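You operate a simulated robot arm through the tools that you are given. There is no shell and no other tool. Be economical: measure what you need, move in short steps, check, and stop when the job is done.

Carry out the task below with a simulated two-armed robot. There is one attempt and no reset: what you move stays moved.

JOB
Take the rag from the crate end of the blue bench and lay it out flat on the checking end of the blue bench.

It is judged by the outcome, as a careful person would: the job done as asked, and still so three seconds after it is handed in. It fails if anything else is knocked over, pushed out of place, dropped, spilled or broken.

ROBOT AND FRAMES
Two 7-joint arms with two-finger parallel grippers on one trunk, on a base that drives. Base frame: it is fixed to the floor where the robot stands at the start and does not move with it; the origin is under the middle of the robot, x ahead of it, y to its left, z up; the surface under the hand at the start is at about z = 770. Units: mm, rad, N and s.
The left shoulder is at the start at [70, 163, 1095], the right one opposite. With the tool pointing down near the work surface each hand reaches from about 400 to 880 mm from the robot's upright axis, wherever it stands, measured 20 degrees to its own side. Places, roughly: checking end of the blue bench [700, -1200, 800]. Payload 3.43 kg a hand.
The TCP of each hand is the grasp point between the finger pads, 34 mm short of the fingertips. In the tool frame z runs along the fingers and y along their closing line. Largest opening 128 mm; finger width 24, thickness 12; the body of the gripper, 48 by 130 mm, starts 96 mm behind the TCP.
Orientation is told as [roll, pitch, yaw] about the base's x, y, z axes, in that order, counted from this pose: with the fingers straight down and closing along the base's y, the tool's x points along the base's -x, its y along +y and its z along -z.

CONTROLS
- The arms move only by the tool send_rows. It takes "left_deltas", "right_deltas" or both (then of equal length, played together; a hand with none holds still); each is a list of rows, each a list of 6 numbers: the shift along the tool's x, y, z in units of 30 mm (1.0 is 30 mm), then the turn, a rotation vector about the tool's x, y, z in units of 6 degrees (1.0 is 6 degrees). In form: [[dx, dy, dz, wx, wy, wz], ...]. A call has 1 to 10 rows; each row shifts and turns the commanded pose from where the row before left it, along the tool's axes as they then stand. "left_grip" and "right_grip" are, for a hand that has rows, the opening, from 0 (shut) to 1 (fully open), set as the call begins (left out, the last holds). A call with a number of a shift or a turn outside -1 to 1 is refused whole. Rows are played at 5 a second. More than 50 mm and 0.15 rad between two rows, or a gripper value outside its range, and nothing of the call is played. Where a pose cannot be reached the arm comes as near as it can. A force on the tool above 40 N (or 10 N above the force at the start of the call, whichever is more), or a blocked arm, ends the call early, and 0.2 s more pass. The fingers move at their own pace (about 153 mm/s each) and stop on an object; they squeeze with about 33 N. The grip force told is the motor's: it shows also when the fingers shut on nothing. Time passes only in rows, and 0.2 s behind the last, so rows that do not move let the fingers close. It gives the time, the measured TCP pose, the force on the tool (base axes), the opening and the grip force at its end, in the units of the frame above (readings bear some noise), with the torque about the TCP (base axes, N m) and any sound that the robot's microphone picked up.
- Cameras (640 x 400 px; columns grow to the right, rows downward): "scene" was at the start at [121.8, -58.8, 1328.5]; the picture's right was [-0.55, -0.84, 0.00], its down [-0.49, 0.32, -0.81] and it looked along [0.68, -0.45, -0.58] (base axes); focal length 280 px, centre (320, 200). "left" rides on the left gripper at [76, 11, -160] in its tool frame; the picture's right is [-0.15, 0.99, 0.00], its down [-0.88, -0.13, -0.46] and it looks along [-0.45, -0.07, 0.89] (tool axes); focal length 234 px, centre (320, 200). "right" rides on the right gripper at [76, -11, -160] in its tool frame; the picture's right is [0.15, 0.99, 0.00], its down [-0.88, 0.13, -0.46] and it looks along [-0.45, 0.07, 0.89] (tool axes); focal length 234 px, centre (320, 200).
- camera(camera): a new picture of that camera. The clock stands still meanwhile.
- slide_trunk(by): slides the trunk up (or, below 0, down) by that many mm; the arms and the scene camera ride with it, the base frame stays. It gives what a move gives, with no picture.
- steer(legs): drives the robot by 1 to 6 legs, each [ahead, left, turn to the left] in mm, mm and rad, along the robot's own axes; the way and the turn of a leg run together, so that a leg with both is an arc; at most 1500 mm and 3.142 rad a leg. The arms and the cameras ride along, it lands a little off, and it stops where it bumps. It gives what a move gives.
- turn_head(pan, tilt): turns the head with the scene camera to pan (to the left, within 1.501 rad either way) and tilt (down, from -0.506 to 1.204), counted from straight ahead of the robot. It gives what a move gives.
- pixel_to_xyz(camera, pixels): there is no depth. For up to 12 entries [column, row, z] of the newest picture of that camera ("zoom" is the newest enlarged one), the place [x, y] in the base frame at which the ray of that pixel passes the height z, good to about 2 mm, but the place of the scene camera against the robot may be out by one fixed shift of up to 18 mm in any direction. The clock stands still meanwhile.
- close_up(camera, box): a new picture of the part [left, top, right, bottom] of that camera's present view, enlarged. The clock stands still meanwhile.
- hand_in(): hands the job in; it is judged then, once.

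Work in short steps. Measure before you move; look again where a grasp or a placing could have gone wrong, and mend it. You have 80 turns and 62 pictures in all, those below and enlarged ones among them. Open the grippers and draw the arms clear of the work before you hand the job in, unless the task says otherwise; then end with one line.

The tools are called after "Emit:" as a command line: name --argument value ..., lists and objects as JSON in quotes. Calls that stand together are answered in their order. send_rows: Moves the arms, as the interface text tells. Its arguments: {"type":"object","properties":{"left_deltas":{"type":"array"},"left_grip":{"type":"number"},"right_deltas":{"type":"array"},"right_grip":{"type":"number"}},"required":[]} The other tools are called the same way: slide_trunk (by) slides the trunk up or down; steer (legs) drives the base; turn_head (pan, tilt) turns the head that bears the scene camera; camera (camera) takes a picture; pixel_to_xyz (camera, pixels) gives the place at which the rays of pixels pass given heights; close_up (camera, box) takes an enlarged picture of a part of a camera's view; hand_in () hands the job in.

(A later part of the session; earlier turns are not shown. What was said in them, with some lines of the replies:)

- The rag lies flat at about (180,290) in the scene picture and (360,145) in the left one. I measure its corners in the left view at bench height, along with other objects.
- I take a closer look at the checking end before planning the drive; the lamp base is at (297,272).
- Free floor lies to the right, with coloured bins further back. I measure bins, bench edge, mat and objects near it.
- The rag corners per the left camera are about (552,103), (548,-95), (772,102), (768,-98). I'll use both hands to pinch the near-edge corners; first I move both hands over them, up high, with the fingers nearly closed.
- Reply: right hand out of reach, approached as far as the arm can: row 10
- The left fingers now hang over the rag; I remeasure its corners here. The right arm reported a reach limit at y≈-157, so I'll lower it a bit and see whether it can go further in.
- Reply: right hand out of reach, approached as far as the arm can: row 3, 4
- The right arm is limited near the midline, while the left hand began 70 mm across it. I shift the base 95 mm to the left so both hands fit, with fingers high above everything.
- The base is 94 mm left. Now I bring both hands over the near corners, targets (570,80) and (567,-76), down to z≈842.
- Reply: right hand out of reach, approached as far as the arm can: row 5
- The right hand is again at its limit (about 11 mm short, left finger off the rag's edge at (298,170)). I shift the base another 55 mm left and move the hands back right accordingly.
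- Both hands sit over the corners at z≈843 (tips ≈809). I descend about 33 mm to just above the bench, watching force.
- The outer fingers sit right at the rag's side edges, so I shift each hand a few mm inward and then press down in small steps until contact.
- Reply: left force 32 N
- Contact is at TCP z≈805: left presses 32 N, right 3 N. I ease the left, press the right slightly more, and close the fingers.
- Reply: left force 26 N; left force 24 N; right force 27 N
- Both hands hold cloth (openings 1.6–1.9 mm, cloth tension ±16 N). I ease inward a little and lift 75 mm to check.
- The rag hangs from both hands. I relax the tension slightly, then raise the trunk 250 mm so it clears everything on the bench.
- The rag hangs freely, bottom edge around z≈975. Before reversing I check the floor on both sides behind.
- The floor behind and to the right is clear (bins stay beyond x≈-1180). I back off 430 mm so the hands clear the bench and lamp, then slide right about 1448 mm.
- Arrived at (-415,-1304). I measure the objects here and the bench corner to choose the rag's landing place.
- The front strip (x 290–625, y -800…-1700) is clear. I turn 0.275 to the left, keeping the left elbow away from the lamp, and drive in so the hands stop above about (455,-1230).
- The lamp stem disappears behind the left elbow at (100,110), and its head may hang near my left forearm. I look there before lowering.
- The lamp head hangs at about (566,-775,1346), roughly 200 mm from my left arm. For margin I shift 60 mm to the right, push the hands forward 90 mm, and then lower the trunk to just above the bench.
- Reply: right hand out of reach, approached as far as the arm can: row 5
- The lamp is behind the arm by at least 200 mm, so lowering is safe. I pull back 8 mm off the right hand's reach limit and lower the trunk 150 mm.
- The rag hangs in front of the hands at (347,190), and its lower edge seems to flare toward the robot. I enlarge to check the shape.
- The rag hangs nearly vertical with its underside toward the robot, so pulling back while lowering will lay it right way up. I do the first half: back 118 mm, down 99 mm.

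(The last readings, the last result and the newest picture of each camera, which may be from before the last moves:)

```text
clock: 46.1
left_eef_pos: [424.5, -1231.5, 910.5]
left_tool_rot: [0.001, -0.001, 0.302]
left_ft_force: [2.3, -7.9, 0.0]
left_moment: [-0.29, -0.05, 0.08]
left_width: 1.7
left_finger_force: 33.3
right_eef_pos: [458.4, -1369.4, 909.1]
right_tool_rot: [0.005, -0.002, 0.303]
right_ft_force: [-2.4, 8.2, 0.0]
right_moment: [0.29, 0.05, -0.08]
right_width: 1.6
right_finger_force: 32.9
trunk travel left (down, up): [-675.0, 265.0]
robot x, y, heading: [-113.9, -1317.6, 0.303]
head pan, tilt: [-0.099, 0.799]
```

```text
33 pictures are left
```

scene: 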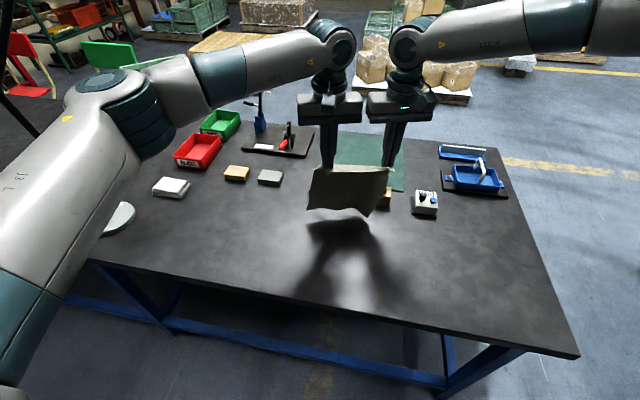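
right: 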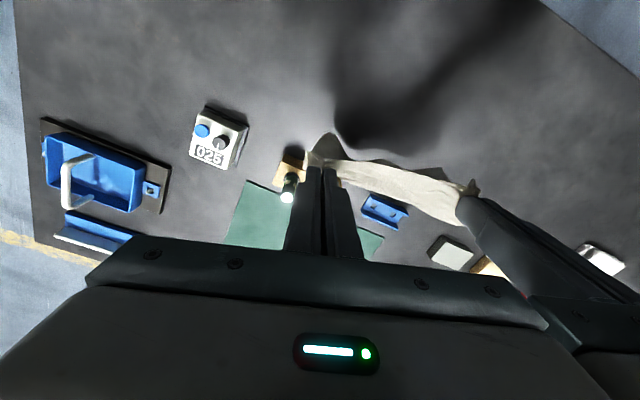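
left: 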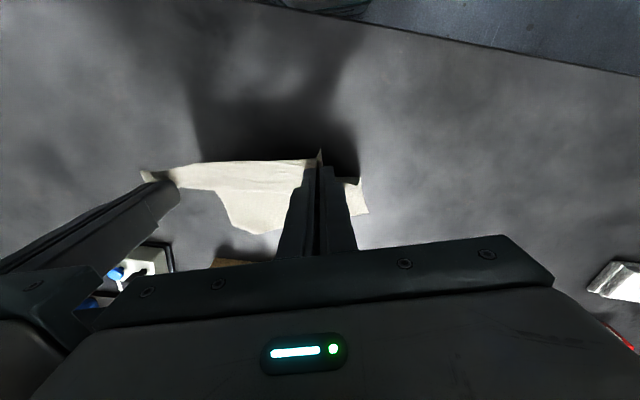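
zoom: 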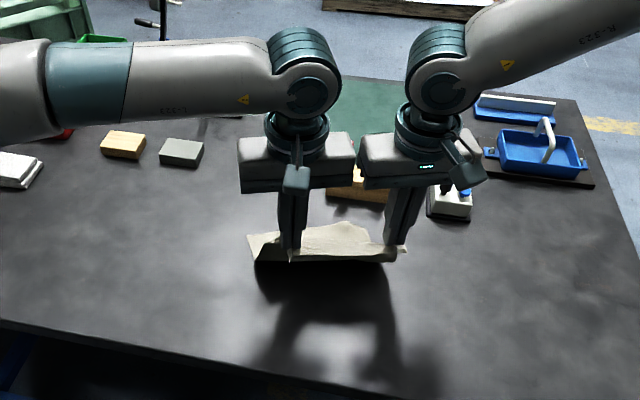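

The rag trails beyond the hands onto the bench as wanted. I continue in small steps: arms pull back, trunk lowers.

Emit:
send_rows --left_deltas '[[0.5, 0, 0, 0, 0, 0], [0.5, 0, 0, 0, 0, 0]]' --right_deltas '[[0.5, 0, 0, 0, 0, 0], [0.5, 0, 0, 0, 0, 0]]'

Emit:
slide_trunk --by -35

Emit:
send_rows --left_deltas '[[0.5, 0, 0, 0, 0, 0], [0.4, 0, 0, 0, 0, 0]]' --right_deltas '[[0.5, 0, 0, 0, 0, 0], [0.4, 0, 0, 0, 0, 0]]'

Emit:
slide_trunk --by -35

Emit:
camera --camera "left"

Emit:
camera --camera "right"

```text
clock: 46.7
left_eef_pos: [396.5, -1240.1, 910.5]
left_tool_rot: [-0.001, 0.0, 0.303]
left_ft_force: [0.5, -5.8, -0.1]
left_moment: [-0.23, -0.04, 0.06]
left_width: 1.5
left_finger_force: 33.0
right_eef_pos: [428.5, -1378.3, 909.6]
right_tool_rot: [0.004, -0.005, 0.303]
right_ft_force: [-1.3, 6.7, -0.2]
right_moment: [0.26, 0.05, -0.1]
right_width: 1.5
right_finger_force: 33.0
trunk travel left (down, up): [-675.0, 265.0]
robot x, y, heading: [-115.6, -1314.6, 0.304]
head pan, tilt: [-0.099, 0.799]
```

```text
clock: 47.5
left_eef_pos: [396.5, -1241.3, 875.5]
left_tool_rot: [0.001, -0.001, 0.302]
left_ft_force: [1.1, -6.7, -0.1]
left_moment: [-0.23, -0.07, 0.07]
left_width: 1.7
left_finger_force: 32.3
right_eef_pos: [428.7, -1378.1, 875.4]
right_tool_rot: [0.006, -0.002, 0.303]
right_ft_force: [-2.6, 7.0, 0.4]
right_moment: [0.22, 0.08, -0.15]
right_width: 1.6
right_finger_force: 33.5
trunk travel left (down, up): [-640.0, 300.0]
robot x, y, heading: [-115.6, -1314.9, 0.305]
head pan, tilt: [-0.099, 0.799]
```

```text
clock: 48.1
left_eef_pos: [370.9, -1249.0, 874.8]
left_tool_rot: [0.001, -0.002, 0.301]
left_ft_force: [2.2, -7.5, 0.3]
left_moment: [-0.28, -0.02, 0.06]
left_width: 1.7
left_finger_force: 33.3
right_eef_pos: [402.1, -1386.0, 874.4]
right_tool_rot: [0.006, -0.004, 0.305]
right_ft_force: [-2.0, 7.1, 0.4]
right_moment: [0.28, 0.03, -0.09]
right_width: 1.6
right_finger_force: 33.1
trunk travel left (down, up): [-640.0, 300.0]
robot x, y, heading: [-114.4, -1315.9, 0.302]
head pan, tilt: [-0.099, 0.799]
```

```text
clock: 48.9
left_eef_pos: [370.5, -1249.7, 839.3]
left_tool_rot: [0.001, 0.0, 0.302]
left_ft_force: [1.1, -6.7, -0.7]
left_moment: [-0.25, -0.07, 0.04]
left_width: 1.8
left_finger_force: 32.6
right_eef_pos: [402.3, -1384.5, 838.7]
right_tool_rot: [0.005, -0.002, 0.303]
right_ft_force: [-1.7, 7.3, -0.4]
right_moment: [0.26, 0.03, -0.11]
right_width: 1.1
right_finger_force: 33.1
trunk travel left (down, up): [-605.0, 335.0]
robot x, y, heading: [-111.3, -1314.9, 0.301]
head pan, tilt: [-0.099, 0.799]
```

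```text
32 pictures are left
```

left: 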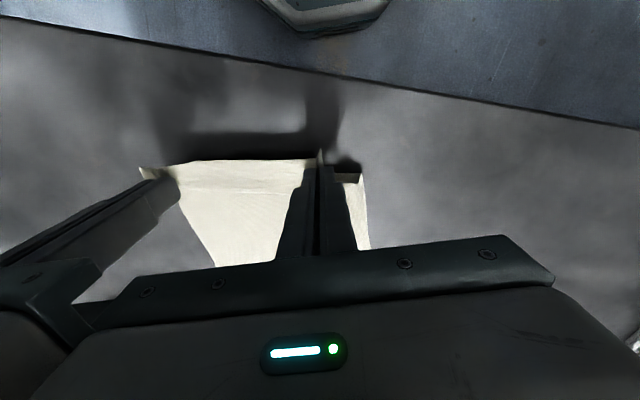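

```text
31 pictures are left
```

right: 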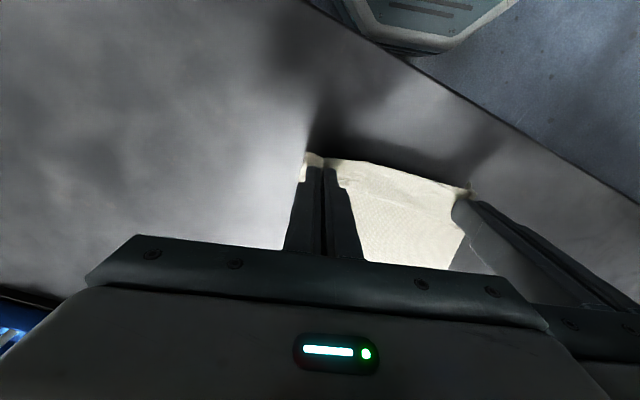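

The cloth lies smoothly beyond the fingers. One last 18 mm pull and a 30 mm lowering should put the near edge on the bench.

Emit:
send_rows --left_deltas '[[0.3, 0, 0.3, 0, 0, 0], [0.3, 0, 0.3, 0, 0, 0], [0.0, 0, 0.4, 0, 0, 0], [0, 0, 0, 0, 0, 0]]' --right_deltas '[[0.3, 0, 0.3, 0, 0, 0], [0.3, 0, 0.3, 0, 0, 0], [0.0, 0, 0.4, 0, 0, 0], [0, 0, 0, 0, 0, 0]]'

Emit:
camera --camera "scene"

```text
clock: 49.9
left_eef_pos: [351.8, -1255.0, 808.8]
left_tool_rot: [-0.002, 0.0, 0.302]
left_ft_force: [1.2, -5.5, -0.2]
left_moment: [-0.23, -0.01, 0.05]
left_width: 1.6
left_finger_force: 33.3
right_eef_pos: [384.4, -1391.3, 809.3]
right_tool_rot: [0.007, -0.003, 0.302]
right_ft_force: [-1.5, 6.6, 0.0]
right_moment: [0.24, 0.04, -0.09]
right_width: 1.5
right_finger_force: 32.8
trunk travel left (down, up): [-605.0, 335.0]
robot x, y, heading: [-117.8, -1312.1, 0.297]
head pan, tilt: [-0.099, 0.799]
```

```text
30 pictures are left
```

scene: 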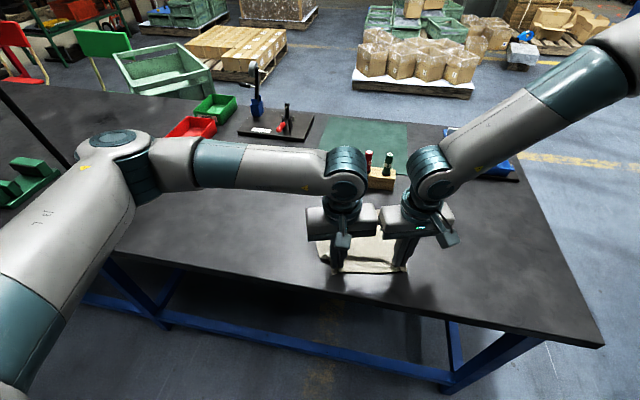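

Near edge is ~3 mm above the bench. I open both hands to about 25 mm so the folds spread back, then lift straight up.

Emit:
send_rows --left_deltas '[[0, 0, 0.08, 0, 0, 0], [0, 0, 0, 0, 0, 0], [0, 0, 0, 0, 0, 0]]' --right_deltas '[[0, 0, 0.08, 0, 0, 0], [0, 0, 0, 0, 0, 0], [0, 0, 0, 0, 0, 0]]' --left_grip 0.2 --right_grip 0.2

Emit:
send_rows --left_deltas '[[0, 0, -0.4, 0, 0, 0], [0, 0, -0.8, 0, 0, 0], [0, 0, -1, 0, 0, 0], [0, 0, -1, 0, 0, 0]]' --right_deltas '[[0, 0, -0.4, 0, 0, 0], [0, 0, -0.8, 0, 0, 0], [0, 0, -1, 0, 0, 0], [0, 0, -1, 0, 0, 0]]'

Emit:
camera --camera "left"

Emit:
camera --camera "right"

```text
clock: 50.7
left_eef_pos: [354.0, -1255.3, 806.2]
left_tool_rot: [-0.001, 0.001, 0.303]
left_ft_force: [-0.5, 0.3, -0.7]
left_moment: [-0.01, -0.04, -0.01]
left_width: 25.8
left_finger_force: 0.0
right_eef_pos: [385.0, -1390.8, 806.7]
right_tool_rot: [0.007, -0.003, 0.302]
right_ft_force: [0.1, -0.1, -0.2]
right_moment: [0.01, -0.02, 0.03]
right_width: 25.6
right_finger_force: 0.0
trunk travel left (down, up): [-605.0, 335.0]
robot x, y, heading: [-113.9, -1314.4, 0.299]
head pan, tilt: [-0.099, 0.799]
```

```text
clock: 51.7
left_eef_pos: [352.0, -1253.8, 903.2]
left_tool_rot: [-0.001, -0.001, 0.304]
left_ft_force: [-0.4, 0.7, -0.2]
left_moment: [-0.02, -0.05, 0.0]
left_width: 25.6
left_finger_force: 0.0
right_eef_pos: [384.9, -1393.9, 903.9]
right_tool_rot: [0.006, -0.001, 0.304]
right_ft_force: [0.1, 0.7, 0.0]
right_moment: [-0.03, -0.03, 0.0]
right_width: 25.5
right_finger_force: 0.1
trunk travel left (down, up): [-605.0, 335.0]
robot x, y, heading: [-115.5, -1315.0, 0.296]
head pan, tilt: [-0.099, 0.799]
```

```text
29 pictures are left
```

left: 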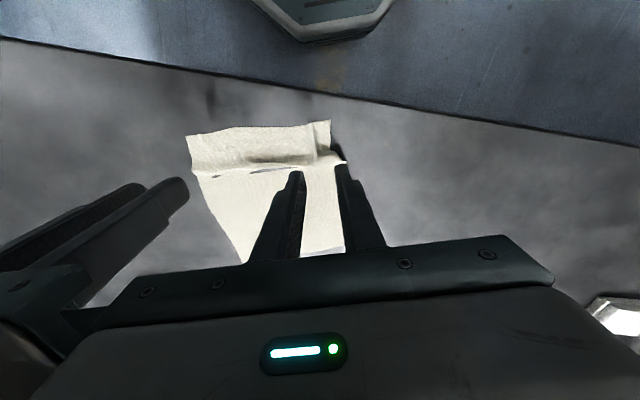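

```text
28 pictures are left
```

right: 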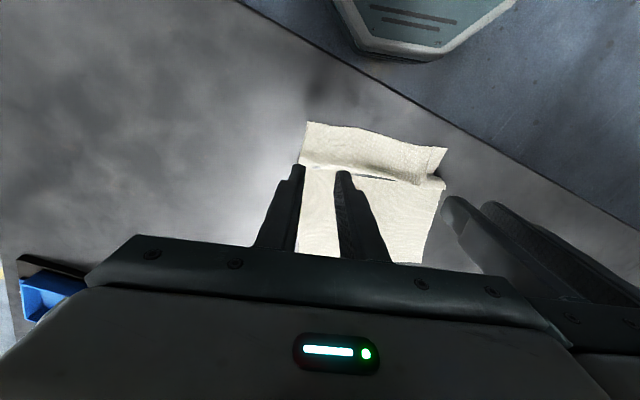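

There's a cross ridge near the grip line (rows 160–180). I raise the hands and spread them apart to view the whole rag.

Emit:
send_rows --left_deltas '[[0, 0.5, -1, 0, 0, 0], [0, 1, -1, 0, 0, 0], [0, 1, -1, 0, 0, 0], [0, 1, 0, 0, 0, 0], [0, 1, 0, 0, 0, 0], [0, 1, 0, 0, 0, 0]]' --right_deltas '[[0, -0.5, -1, 0, 0, 0], [0, -1, -1, 0, 0, 0], [0, -1, -1, 0, 0, 0], [0, -1, 0, 0, 0, 0], [0, -1, 0, 0, 0, 0], [0, -1, 0, 0, 0, 0]]'

Emit:
close_up --camera "scene" --box '[240, 180, 480, 330]'

Emit:
camera --camera "left"

```text
clock: 53.1
left_eef_pos: [303.4, -1096.8, 993.5]
left_tool_rot: [-0.001, -0.001, 0.301]
left_ft_force: [-0.1, 0.2, 0.6]
left_moment: [-0.03, -0.02, -0.03]
left_width: 25.5
left_finger_force: 0.1
right_eef_pos: [432.6, -1549.0, 992.2]
right_tool_rot: [0.007, -0.002, 0.305]
right_ft_force: [0.0, -0.1, 0.0]
right_moment: [0.0, -0.04, -0.01]
right_width: 25.8
right_finger_force: 0.1
trunk travel left (down, up): [-605.0, 335.0]
robot x, y, heading: [-117.7, -1319.4, 0.302]
head pan, tilt: [-0.099, 0.799]
```

```text
2.67 times, centred on (360, 255) of scene
```

zoom: 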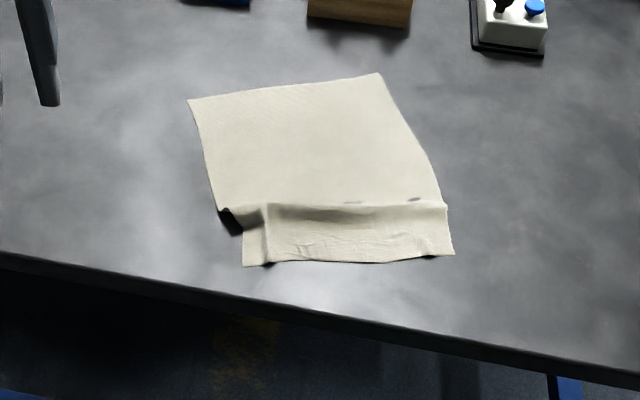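

```text
26 pictures are left
```

left: 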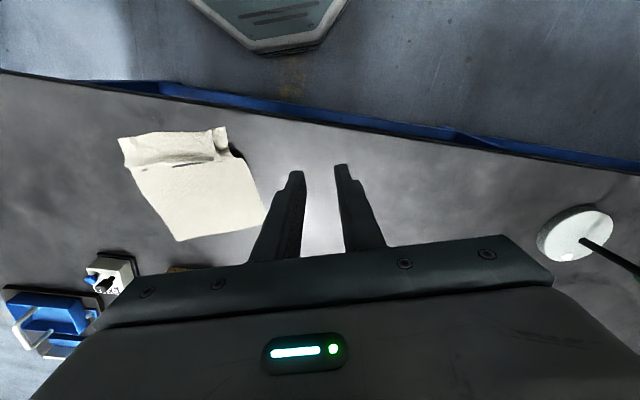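

A raised ridge crosses the rag about 45 mm from the near edge, with a small pleat at the left. I measure it, then will pin the far part with one hand while stroking the near strip toward the robot with the other.

Emit:
pixel_to_xyz --camera "zoom" --pixels '[[188, 100, 772], [379, 73, 772], [222, 210, 772], [447, 205, 772], [243, 266, 772], [454, 254, 772], [270, 262, 772], [340, 210, 772], [340, 263, 772], [268, 205, 772], [300, 293, 770], [360, 28, 770]]'

Emit:
pixel_to_xyz --camera "left" --pixels '[[118, 138, 772], [226, 127, 772], [132, 172, 772], [240, 158, 772], [178, 241, 772], [266, 215, 772]]'

```text
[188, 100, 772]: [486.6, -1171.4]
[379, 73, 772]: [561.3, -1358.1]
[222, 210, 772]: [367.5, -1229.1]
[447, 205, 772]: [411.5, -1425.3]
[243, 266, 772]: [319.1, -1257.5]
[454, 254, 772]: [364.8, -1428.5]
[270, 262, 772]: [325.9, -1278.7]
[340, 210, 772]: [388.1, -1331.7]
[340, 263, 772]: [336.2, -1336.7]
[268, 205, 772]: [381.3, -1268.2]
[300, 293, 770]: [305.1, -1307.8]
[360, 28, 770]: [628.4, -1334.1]
```

```text
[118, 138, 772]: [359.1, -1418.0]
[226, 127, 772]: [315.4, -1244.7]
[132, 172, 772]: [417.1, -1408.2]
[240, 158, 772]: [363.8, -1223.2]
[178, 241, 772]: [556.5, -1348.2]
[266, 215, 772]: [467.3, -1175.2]
```

By the left camera the left side is about 40 mm short and the right about 10 mm, all taken up in the ridge. I'll press closed fingertips near the two far corners and push that edge away; first I bring the hands above (462,-1197) and (531,-1335).

Emit:
send_rows --left_deltas '[[-0.58, -0.68, 0, 0, 0, 0], [-0.58, -0.68, 0, 0, 0, 0], [-0.58, -0.68, 0, 0, 0, 0], [-0.58, -0.68, 0, 0, 0, 0], [-0.58, -0.68, 0, 0, 0, 0], [-0.58, -0.68, 0, 0, 0, 0], [-0.58, -0.68, 0, 0, 0, 0], [0, 0, 1, 0, 0, 0], [0, 0, 1, 0, 0, 0], [0, 0, 1, 0, 0, 0]]' --right_deltas '[[-0.75, 0.83, 0, 0, 0, 0], [-0.75, 0.83, 0, 0, 0, 0], [-0.75, 0.83, 0, 0, 0, 0], [-0.75, 0.83, 0, 0, 0, 0], [-0.75, 0.83, 0, 0, 0, 0], [-0.75, 0.83, 0, 0, 0, 0], [-0.75, 0.83, 0, 0, 0, 0], [0, 0, 1, 0, 0, 0], [0, 0, 1, 0, 0, 0], [0, 0, 1, 0, 0, 0]]' --left_grip 0 --right_grip 0

Emit:
camera --camera "left"

Emit:
camera --camera "right"

```text
clock: 55.3
left_eef_pos: [466.0, -1194.8, 902.4]
left_tool_rot: [0.0, 0.002, 0.303]
left_ft_force: [0.4, 0.6, -0.1]
left_moment: [-0.01, 0.0, 0.01]
left_width: 0.0
left_finger_force: 32.9
right_eef_pos: [532.5, -1334.8, 902.0]
right_tool_rot: [0.005, 0.0, 0.304]
right_ft_force: [0.1, 0.0, -0.7]
right_moment: [0.0, 0.02, -0.01]
right_width: 0.2
right_finger_force: 33.0
trunk travel left (down, up): [-605.0, 335.0]
robot x, y, heading: [-113.2, -1314.5, 0.298]
head pan, tilt: [-0.099, 0.799]
```

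```text
25 pictures are left
```

left: 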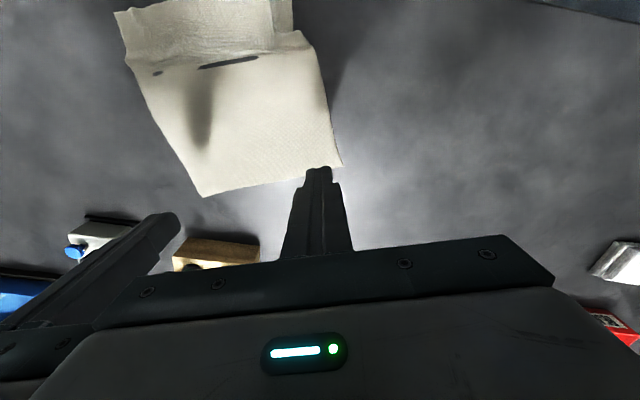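

```text
24 pictures are left
```

right: 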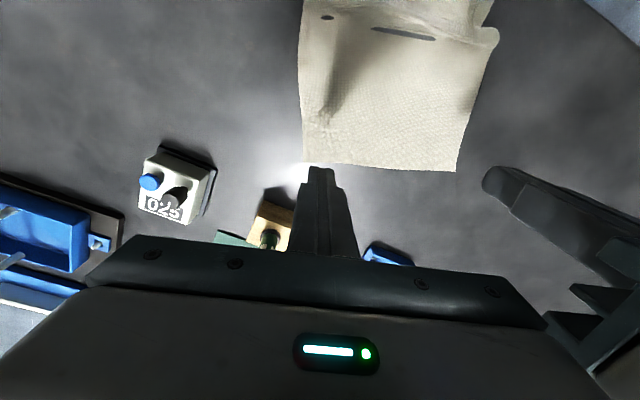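

Both views show the rag clearly; I measure corners and the ridge at finer scale from both hand cameras.

Emit:
pixel_to_xyz --camera "left" --pixels '[[204, 197, 772], [342, 166, 772], [302, 31, 772], [291, 0, 772], [125, 58, 772], [115, 12, 772], [230, 62, 772]]'

Emit:
pixel_to_xyz --camera "right" --pixels '[[303, 161, 772], [456, 171, 772], [497, 38, 772], [493, 0, 772], [298, 20, 772], [258, 240, 772], [290, 260, 790]]'

```text
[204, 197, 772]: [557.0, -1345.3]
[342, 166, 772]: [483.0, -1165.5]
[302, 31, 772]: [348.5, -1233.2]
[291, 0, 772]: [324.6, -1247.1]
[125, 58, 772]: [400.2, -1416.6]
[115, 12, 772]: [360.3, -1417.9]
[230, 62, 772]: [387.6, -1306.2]
```

```text
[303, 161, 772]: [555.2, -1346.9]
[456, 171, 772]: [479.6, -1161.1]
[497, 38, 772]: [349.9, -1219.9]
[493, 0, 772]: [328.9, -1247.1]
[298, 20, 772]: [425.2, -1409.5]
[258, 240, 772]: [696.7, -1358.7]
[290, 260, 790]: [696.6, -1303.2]
```

Right side is nearly full length; the left far corner (481,-1163) must go ~40 mm away. I lower both hands: right will pin the far-right corner, left will press and push.

Emit:
send_rows --left_deltas '[[0, 0, 0.9, 0, 0, 0], [0, 0, 0.9, 0, 0, 0], [0, 0, 0.9, 0, 0, 0], [0, 0, 0.35, 0, 0, 0], [0, 0, 0.15, 0, 0, 0], [0, 0, 0.1, 0, 0, 0], [0, 0, 0, 0, 0, 0]]' --right_deltas '[[0, 0, 0.9, 0, 0, 0], [0, 0, 0.9, 0, 0, 0], [0, 0, 0.9, 0, 0, 0], [0, 0, 0.35, 0, 0, 0], [0, 0, 0.15, 0, 0, 0], [0, 0, 0.1, 0, 0, 0], [0, 0, 0, 0, 0, 0]]'

```text
clock: 56.9
left_eef_pos: [462.0, -1196.6, 804.3]
left_tool_rot: [-0.002, -0.001, 0.302]
left_ft_force: [-0.3, 0.2, 6.7]
left_moment: [-0.01, 0.02, 0.04]
left_width: 0.1
left_finger_force: 32.9
right_eef_pos: [522.1, -1364.3, 822.8]
right_tool_rot: [0.007, -0.003, 0.304]
right_ft_force: [-0.4, 0.1, -0.8]
right_moment: [0.0, 0.01, 0.02]
right_width: 0.0
right_finger_force: 32.8
right hand out of reach, approached as far as the arm can: row 2, 3, 4, 5
trunk travel left (down, up): [-605.0, 335.0]
robot x, y, heading: [-111.9, -1313.3, 0.301]
head pan, tilt: [-0.099, 0.799]
```

Left presses with 7 N; the right stops short of the bench at its reach limit, so I leave it hovering. I push the left fingertip 36 mm forward with a slightly firmer press.

Emit:
send_rows --left_deltas '[[0, 0, 0.04, 0, 0, 0], [-0.3, 0.03, 0, 0, 0, 0], [-0.3, 0.03, 0, 0, 0, 0], [-0.3, 0.03, 0, 0, 0, 0], [-0.3, 0.03, 0, 0, 0, 0], [0, 0, 0, 0, 0, 0]]'

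Emit:
camera --camera "right"

Emit:
camera --camera "left"

```text
clock: 58.3
left_eef_pos: [495.8, -1184.0, 804.0]
left_tool_rot: [-0.003, -0.002, 0.301]
left_ft_force: [-3.2, -2.0, 18.2]
left_moment: [0.01, 0.2, 0.02]
left_width: 0.0
left_finger_force: 32.8
right_eef_pos: [519.5, -1365.1, 825.0]
right_tool_rot: [0.006, -0.005, 0.3]
right_ft_force: [0.2, 0.3, 0.0]
right_moment: [0.01, 0.0, 0.01]
right_width: 0.1
right_finger_force: 33.5
trunk travel left (down, up): [-605.0, 335.0]
robot x, y, heading: [-113.6, -1315.7, 0.298]
head pan, tilt: [-0.099, 0.799]
```

```text
23 pictures are left
```

right: 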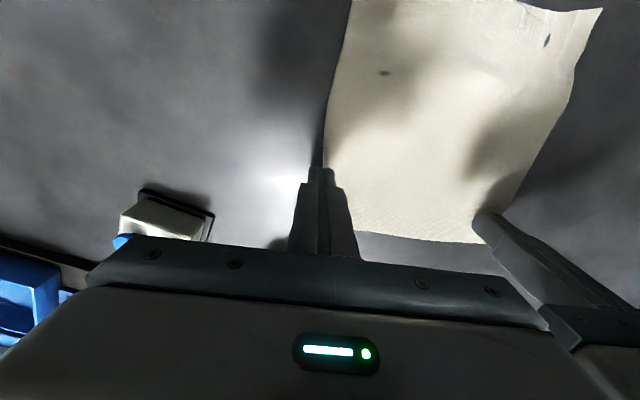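

```text
22 pictures are left
```

left: 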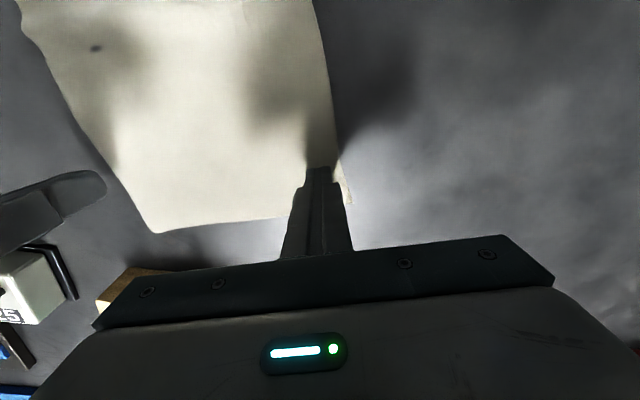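

The push worked: the cloth followed the finger and the ridge appears to be gone. I lift both hands and spread them to inspect.

Emit:
send_rows --left_deltas '[[0, 0, -0.6, 0, 0, 0], [0, 0, -1, 0, 0, 0], [0, 0, -1, 0, 0, 0], [0, 0.8, -1, 0, 0, 0], [0, 1, -1, 0, 0, 0], [0.5, 1, -1, 0, 0, 0], [0.5, 1, 0, 0, 0, 0], [0.5, 1, 0, 0, 0, 0], [0, 1, 0, 0, 0, 0]]' --right_deltas '[[0, 0, -1, 0, 0, 0], [0, 0, -1, 0, 0, 0], [0, 0, -1, 0, 0, 0], [0, -0.8, -1, 0, 0, 0], [0, -1, -1, 0, 0, 0], [0.5, -1, -1, 0, 0, 0], [0.5, -1, 0, 0, 0, 0], [0.5, -1, 0, 0, 0, 0], [0, -1, 0, 0, 0, 0]]'

Emit:
close_up --camera "scene" --box '[240, 170, 480, 330]'

Emit:
camera --camera "left"

```text
clock: 60.3
left_eef_pos: [401.9, -1028.9, 970.2]
left_tool_rot: [-0.001, 0.001, 0.301]
left_ft_force: [0.3, -0.5, -0.1]
left_moment: [0.0, -0.03, -0.02]
left_width: 0.1
left_finger_force: 32.9
right_eef_pos: [531.9, -1544.8, 1001.3]
right_tool_rot: [0.005, -0.002, 0.303]
right_ft_force: [0.1, 0.6, 0.7]
right_moment: [0.01, 0.02, 0.01]
right_width: 0.2
right_finger_force: 32.5
trunk travel left (down, up): [-605.0, 335.0]
robot x, y, heading: [-115.3, -1314.7, 0.302]
head pan, tilt: [-0.099, 0.799]
```

```text
2.50 times, centred on (360, 250) of scene
```

zoom: 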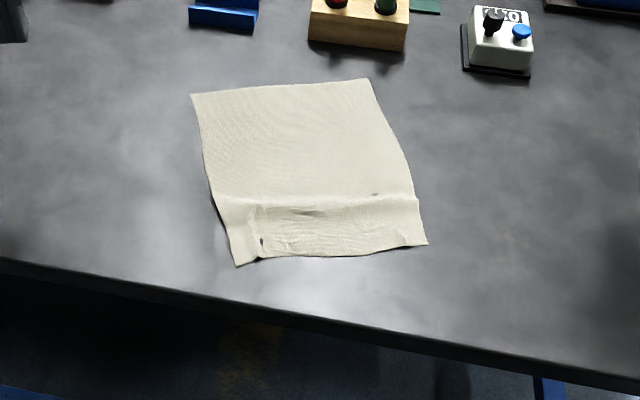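

```text
20 pictures are left
```

left: 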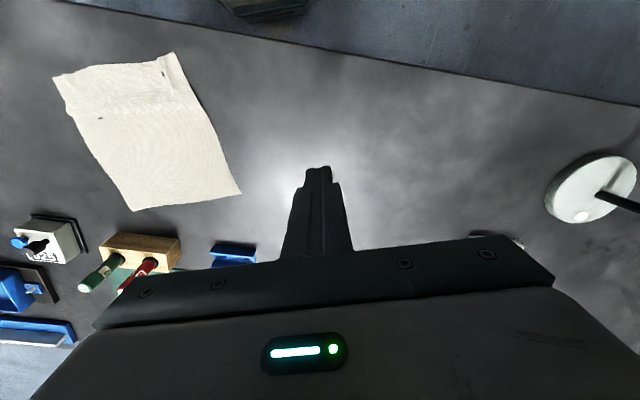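

Much flatter; only a faint ridge remains, with the near-left a little puckered. I measure the corners again.

Emit:
pixel_to_xyz --camera "left" --pixels '[[241, 194, 771], [134, 211, 771], [176, 53, 771], [55, 77, 771], [67, 106, 771], [188, 88, 771]]'

Emit:
close_up --camera "scene" --box '[310, 230, 410, 280]'

```text
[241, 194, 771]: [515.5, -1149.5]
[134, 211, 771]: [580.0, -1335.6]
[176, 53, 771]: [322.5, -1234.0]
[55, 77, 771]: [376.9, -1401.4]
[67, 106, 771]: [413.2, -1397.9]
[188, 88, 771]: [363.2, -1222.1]
```

```text
6.40 times, centred on (360, 255) of scene
```

zoom: 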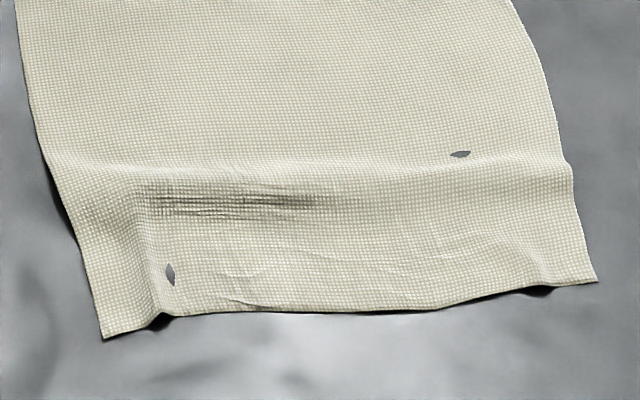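

Sides measure 211/213 mm but the near edge only 176 mm (far edge 197): two small pleats from the grips remain. I'll press both near corners with closed fingertips and spread them apart; first hovering above (339,-1241) and (386,-1386).

Emit:
send_rows --left_deltas '[[0.586, -0.876, 0, 0, 0, 0], [0.586, -0.876, 0, 0, 0, 0], [0.586, -0.876, 0, 0, 0, 0], [0.586, -0.876, 0, 0, 0, 0], [0.586, -0.876, 0, 0, 0, 0], [0.586, -0.876, 0, 0, 0, 0], [0.586, -0.876, 0, 0, 0, 0], [0, 0, 1, 0, 0, 0], [0, 0, 1, 0, 0, 0], [0, 0, 1, 0, 0, 0]]' --right_deltas '[[0.438, 0.929, 0, 0, 0, 0], [0.438, 0.929, 0, 0, 0, 0], [0.438, 0.929, 0, 0, 0, 0], [0.438, 0.929, 0, 0, 0, 0], [0.438, 0.929, 0, 0, 0, 0], [0.438, 0.929, 0, 0, 0, 0], [0.438, 0.929, 0, 0, 0, 0], [0, 0, 1, 0, 0, 0], [0, 0, 1, 0, 0, 0], [0, 0, 1, 0, 0, 0]]'

Emit:
camera --camera "left"

Emit:
camera --camera "right"

```text
clock: 62.5
left_eef_pos: [340.2, -1242.3, 881.6]
left_tool_rot: [0.001, 0.001, 0.302]
left_ft_force: [-0.3, -0.7, -0.4]
left_moment: [-0.02, 0.01, 0.03]
left_width: 0.0
left_finger_force: 33.6
right_eef_pos: [386.9, -1384.5, 909.6]
right_tool_rot: [0.006, 0.0, 0.301]
right_ft_force: [-0.3, -0.1, 0.2]
right_moment: [0.01, 0.03, -0.01]
right_width: 0.4
right_finger_force: 32.6
trunk travel left (down, up): [-605.0, 335.0]
robot x, y, heading: [-114.5, -1311.6, 0.302]
head pan, tilt: [-0.099, 0.799]
```

```text
18 pictures are left
```

left: 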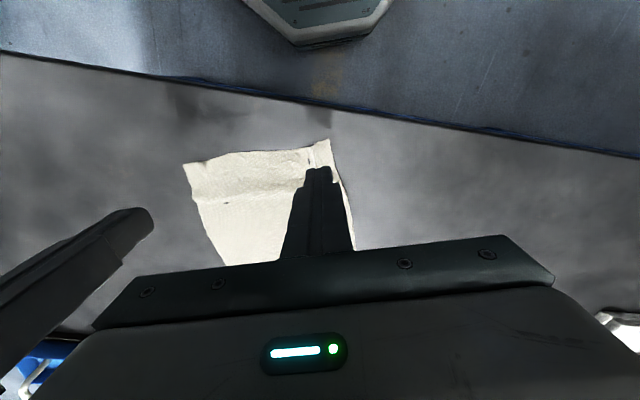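

```text
17 pictures are left
```

right: 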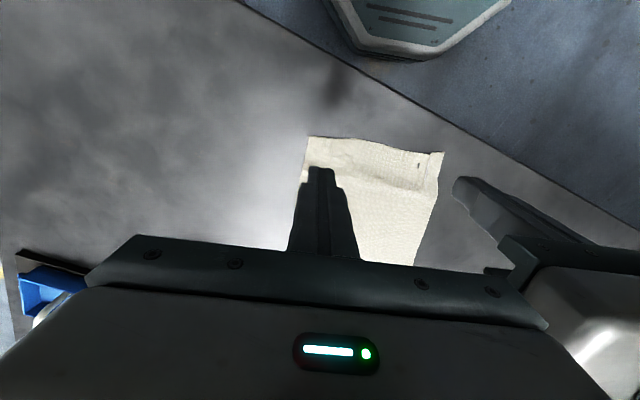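

Positions are right. I lower both fingertips onto the near corners in small final steps.

Emit:
send_rows --left_deltas '[[0, 0.1, 0.6, 0, 0, 0], [0, 0, 0.7, 0, 0, 0], [0, 0, 0.6, 0, 0, 0], [0, 0, 0.4, 0, 0, 0], [0, 0, 0.2, 0, 0, 0], [0, 0, 0.1, 0, 0, 0], [0, 0, 0, 0, 0, 0]]' --right_deltas '[[0, -0.1, 1, 0, 0, 0], [0, 0, 1, 0, 0, 0], [0, 0, 0.8, 0, 0, 0], [0, 0, 0.4, 0, 0, 0], [0, 0, 0.2, 0, 0, 0], [0, 0, 0.1, 0, 0, 0], [0, 0, 0, 0, 0, 0]]'

```text
clock: 64.1
left_eef_pos: [338.1, -1240.7, 805.4]
left_tool_rot: [-0.002, -0.001, 0.304]
left_ft_force: [-0.3, 1.1, 13.8]
left_moment: [0.01, 0.07, 0.06]
left_width: 0.0
left_finger_force: 33.0
right_eef_pos: [384.5, -1386.9, 807.1]
right_tool_rot: [0.006, -0.003, 0.302]
right_ft_force: [0.0, 1.1, 0.2]
right_moment: [0.03, 0.02, 0.03]
right_width: 0.3
right_finger_force: 33.0
trunk travel left (down, up): [-605.0, 335.0]
robot x, y, heading: [-111.0, -1316.4, 0.304]
head pan, tilt: [-0.099, 0.799]
```

Left has contact (14 N), right is ~2–3 mm above. I lower the right a bit more and then spread both corners outward by about 13 mm.

Emit:
send_rows --left_deltas '[[0, 0, 0, 0, 0, 0], [0, 0, 0, 0, 0, 0], [0.05, 0.15, 0, 0, 0, 0], [0.05, 0.15, 0, 0, 0, 0], [0.05, 0.15, 0, 0, 0, 0], [0, 0, 0, 0, 0, 0]]' --right_deltas '[[0, 0, 0.08, 0, 0, 0], [0, 0, 0.05, 0, 0, 0], [0.05, -0.15, 0, 0, 0, 0], [0.05, -0.15, 0, 0, 0, 0], [0.05, -0.15, 0, 0, 0, 0], [0, 0, 0, 0, 0, 0]]'

Emit:
camera --camera "left"

```text
clock: 65.5
left_eef_pos: [329.8, -1229.3, 806.1]
left_tool_rot: [-0.003, -0.003, 0.301]
left_ft_force: [4.7, -11.2, 20.8]
left_moment: [-0.36, -0.16, 0.02]
left_width: 0.0
left_finger_force: 32.7
right_eef_pos: [385.2, -1398.8, 804.5]
right_tool_rot: [0.008, -0.008, 0.304]
right_ft_force: [0.3, 13.8, 24.8]
right_moment: [0.44, 0.1, -0.02]
right_width: 0.0
right_finger_force: 33.0
trunk travel left (down, up): [-605.0, 335.0]
robot x, y, heading: [-119.3, -1314.2, 0.298]
head pan, tilt: [-0.099, 0.799]
```

```text
16 pictures are left
```

left: 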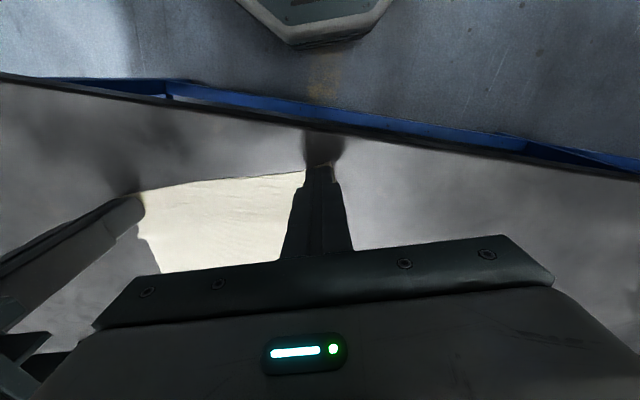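

The near edge is now taut (lateral ±12 N). I lift straight up and swing the hands wide to inspect.

Emit:
send_rows --left_deltas '[[0, 0, -0.5, 0, 0, 0], [0, 0, -1, 0, 0, 0], [0, 0, -1, 0, 0, 0], [0, 0.8, -1, 0, 0, 0], [0, 1, -1, 0, 0, 0], [-0.5, 1, -1, 0, 0, 0], [-0.5, 1, 0, 0, 0, 0], [-0.5, 1, 0, 0, 0, 0], [0, 1, 0, 0, 0, 0]]' --right_deltas '[[0, 0, -0.5, 0, 0, 0], [0, 0, -1, 0, 0, 0], [0, 0, -1, 0, 0, 0], [0, -0.8, -1, 0, 0, 0], [0, -1, -1, 0, 0, 0], [0, -1, -1, 0, 0, 0], [0, -1, 0, 0, 0, 0], [0, -1, 0, 0, 0, 0], [0, -1, 0, 0, 0, 0]]'

Emit:
close_up --camera "scene" --box '[290, 190, 430, 290]'

Emit:
camera --camera "left"

```text
clock: 67.5
left_eef_pos: [320.9, -1047.6, 967.5]
left_tool_rot: [0.0, 0.0, 0.302]
left_ft_force: [-0.5, -1.1, -0.2]
left_moment: [-0.02, -0.05, -0.01]
left_width: 0.0
left_finger_force: 33.5
right_eef_pos: [438.6, -1566.2, 967.1]
right_tool_rot: [0.005, -0.005, 0.303]
right_ft_force: [-0.1, -0.2, 0.8]
right_moment: [0.0, -0.02, 0.01]
right_width: 0.0
right_finger_force: 33.0
trunk travel left (down, up): [-605.0, 335.0]
robot x, y, heading: [-113.7, -1314.5, 0.302]
head pan, tilt: [-0.099, 0.799]
```

```text
4.00 times, centred on (360, 240) of scene
```

zoom: 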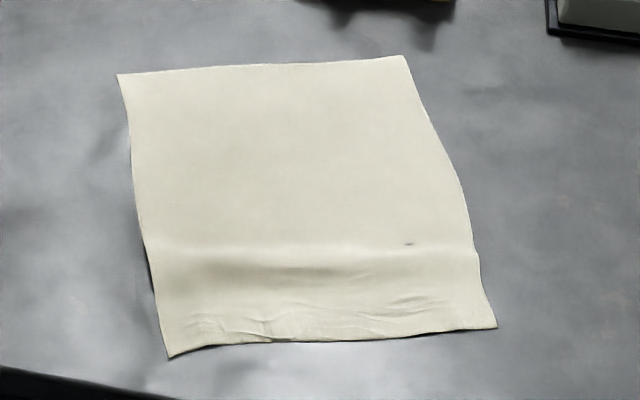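

```text
14 pictures are left
```

left: 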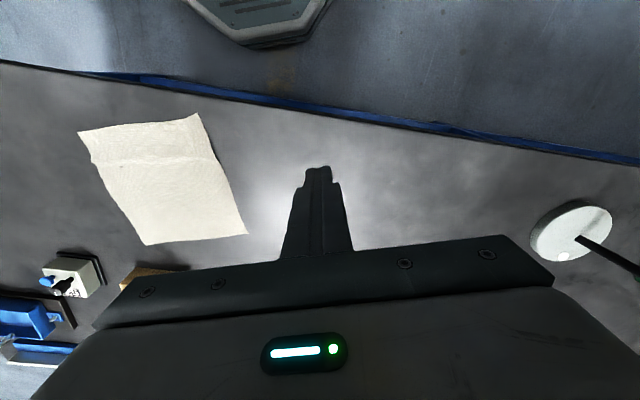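

The rag now lies flat and square, clear of the edge and other items. I open the grippers, back the robot away, and take a last look.

Emit:
send_rows --left_deltas '[[0, 0, -0.5, 0, 0, 0], [0, 0, -0.5, 0, 0, 0]]' --right_deltas '[[0, 0, -0.5, 0, 0, 0], [0, 0, -0.5, 0, 0, 0]]' --left_grip 1 --right_grip 1

Emit:
steer --legs '[[-350, 0, 0]]'

Emit:
turn_head --pan 0.0 --tilt 0.55

Emit:
camera --camera "scene"

```text
clock: 68.1
left_eef_pos: [321.6, -1048.2, 998.9]
left_tool_rot: [0.001, -0.001, 0.301]
left_ft_force: [0.4, 0.1, 0.5]
left_moment: [0.0, -0.02, 0.0]
left_width: 128.1
left_finger_force: 0.1
right_eef_pos: [438.5, -1567.6, 996.4]
right_tool_rot: [0.006, -0.002, 0.305]
right_ft_force: [-0.4, -0.2, -0.8]
right_moment: [0.0, 0.02, -0.01]
right_width: 127.9
right_finger_force: 0.1
trunk travel left (down, up): [-605.0, 335.0]
robot x, y, heading: [-113.3, -1312.7, 0.301]
head pan, tilt: [-0.099, 0.799]
```

```text
clock: 70.4
left_eef_pos: [-17.8, -1153.0, 998.8]
left_tool_rot: [0.001, 0.0, 0.302]
left_ft_force: [1.5, 0.1, 0.0]
left_moment: [0.01, 0.03, -0.01]
left_width: 128.0
left_finger_force: 0.1
right_eef_pos: [99.7, -1673.4, 997.6]
right_tool_rot: [0.006, -0.003, 0.306]
right_ft_force: [0.2, -0.1, -1.1]
right_moment: [0.02, 0.02, -0.01]
right_width: 127.9
right_finger_force: 0.0
trunk travel left (down, up): [-605.0, 335.0]
robot x, y, heading: [-450.9, -1423.2, 0.302]
head pan, tilt: [-0.099, 0.799]
```

```text
clock: 71.2
left_eef_pos: [-16.6, -1152.5, 998.3]
left_tool_rot: [0.0, 0.001, 0.305]
left_ft_force: [0.1, -0.2, 0.5]
left_moment: [-0.02, 0.0, 0.0]
left_width: 127.8
left_finger_force: 0.1
right_eef_pos: [100.1, -1672.7, 995.5]
right_tool_rot: [0.005, -0.002, 0.306]
right_ft_force: [0.8, -0.4, 0.1]
right_moment: [-0.03, 0.02, 0.0]
right_width: 128.0
right_finger_force: 0.0
trunk travel left (down, up): [-605.0, 335.0]
robot x, y, heading: [-454.8, -1418.3, 0.304]
head pan, tilt: [0.0, 0.55]
```

```text
13 pictures are left
```

scene: 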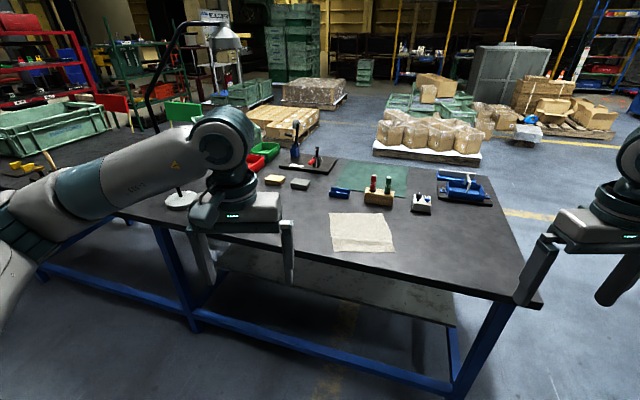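

The rag lies flat at (362,232) on the checking end. Everything else there stands as it did, and the arms are clear, so I hand in.

Emit:
hand_in

```text
The job is handed in.
```

The rag is laid out flat on the checking end of the blue bench, centred near (450, -1280), with only slight waviness along its near edge. I saw nothing else moved, and the grippers are open with the arms clear.
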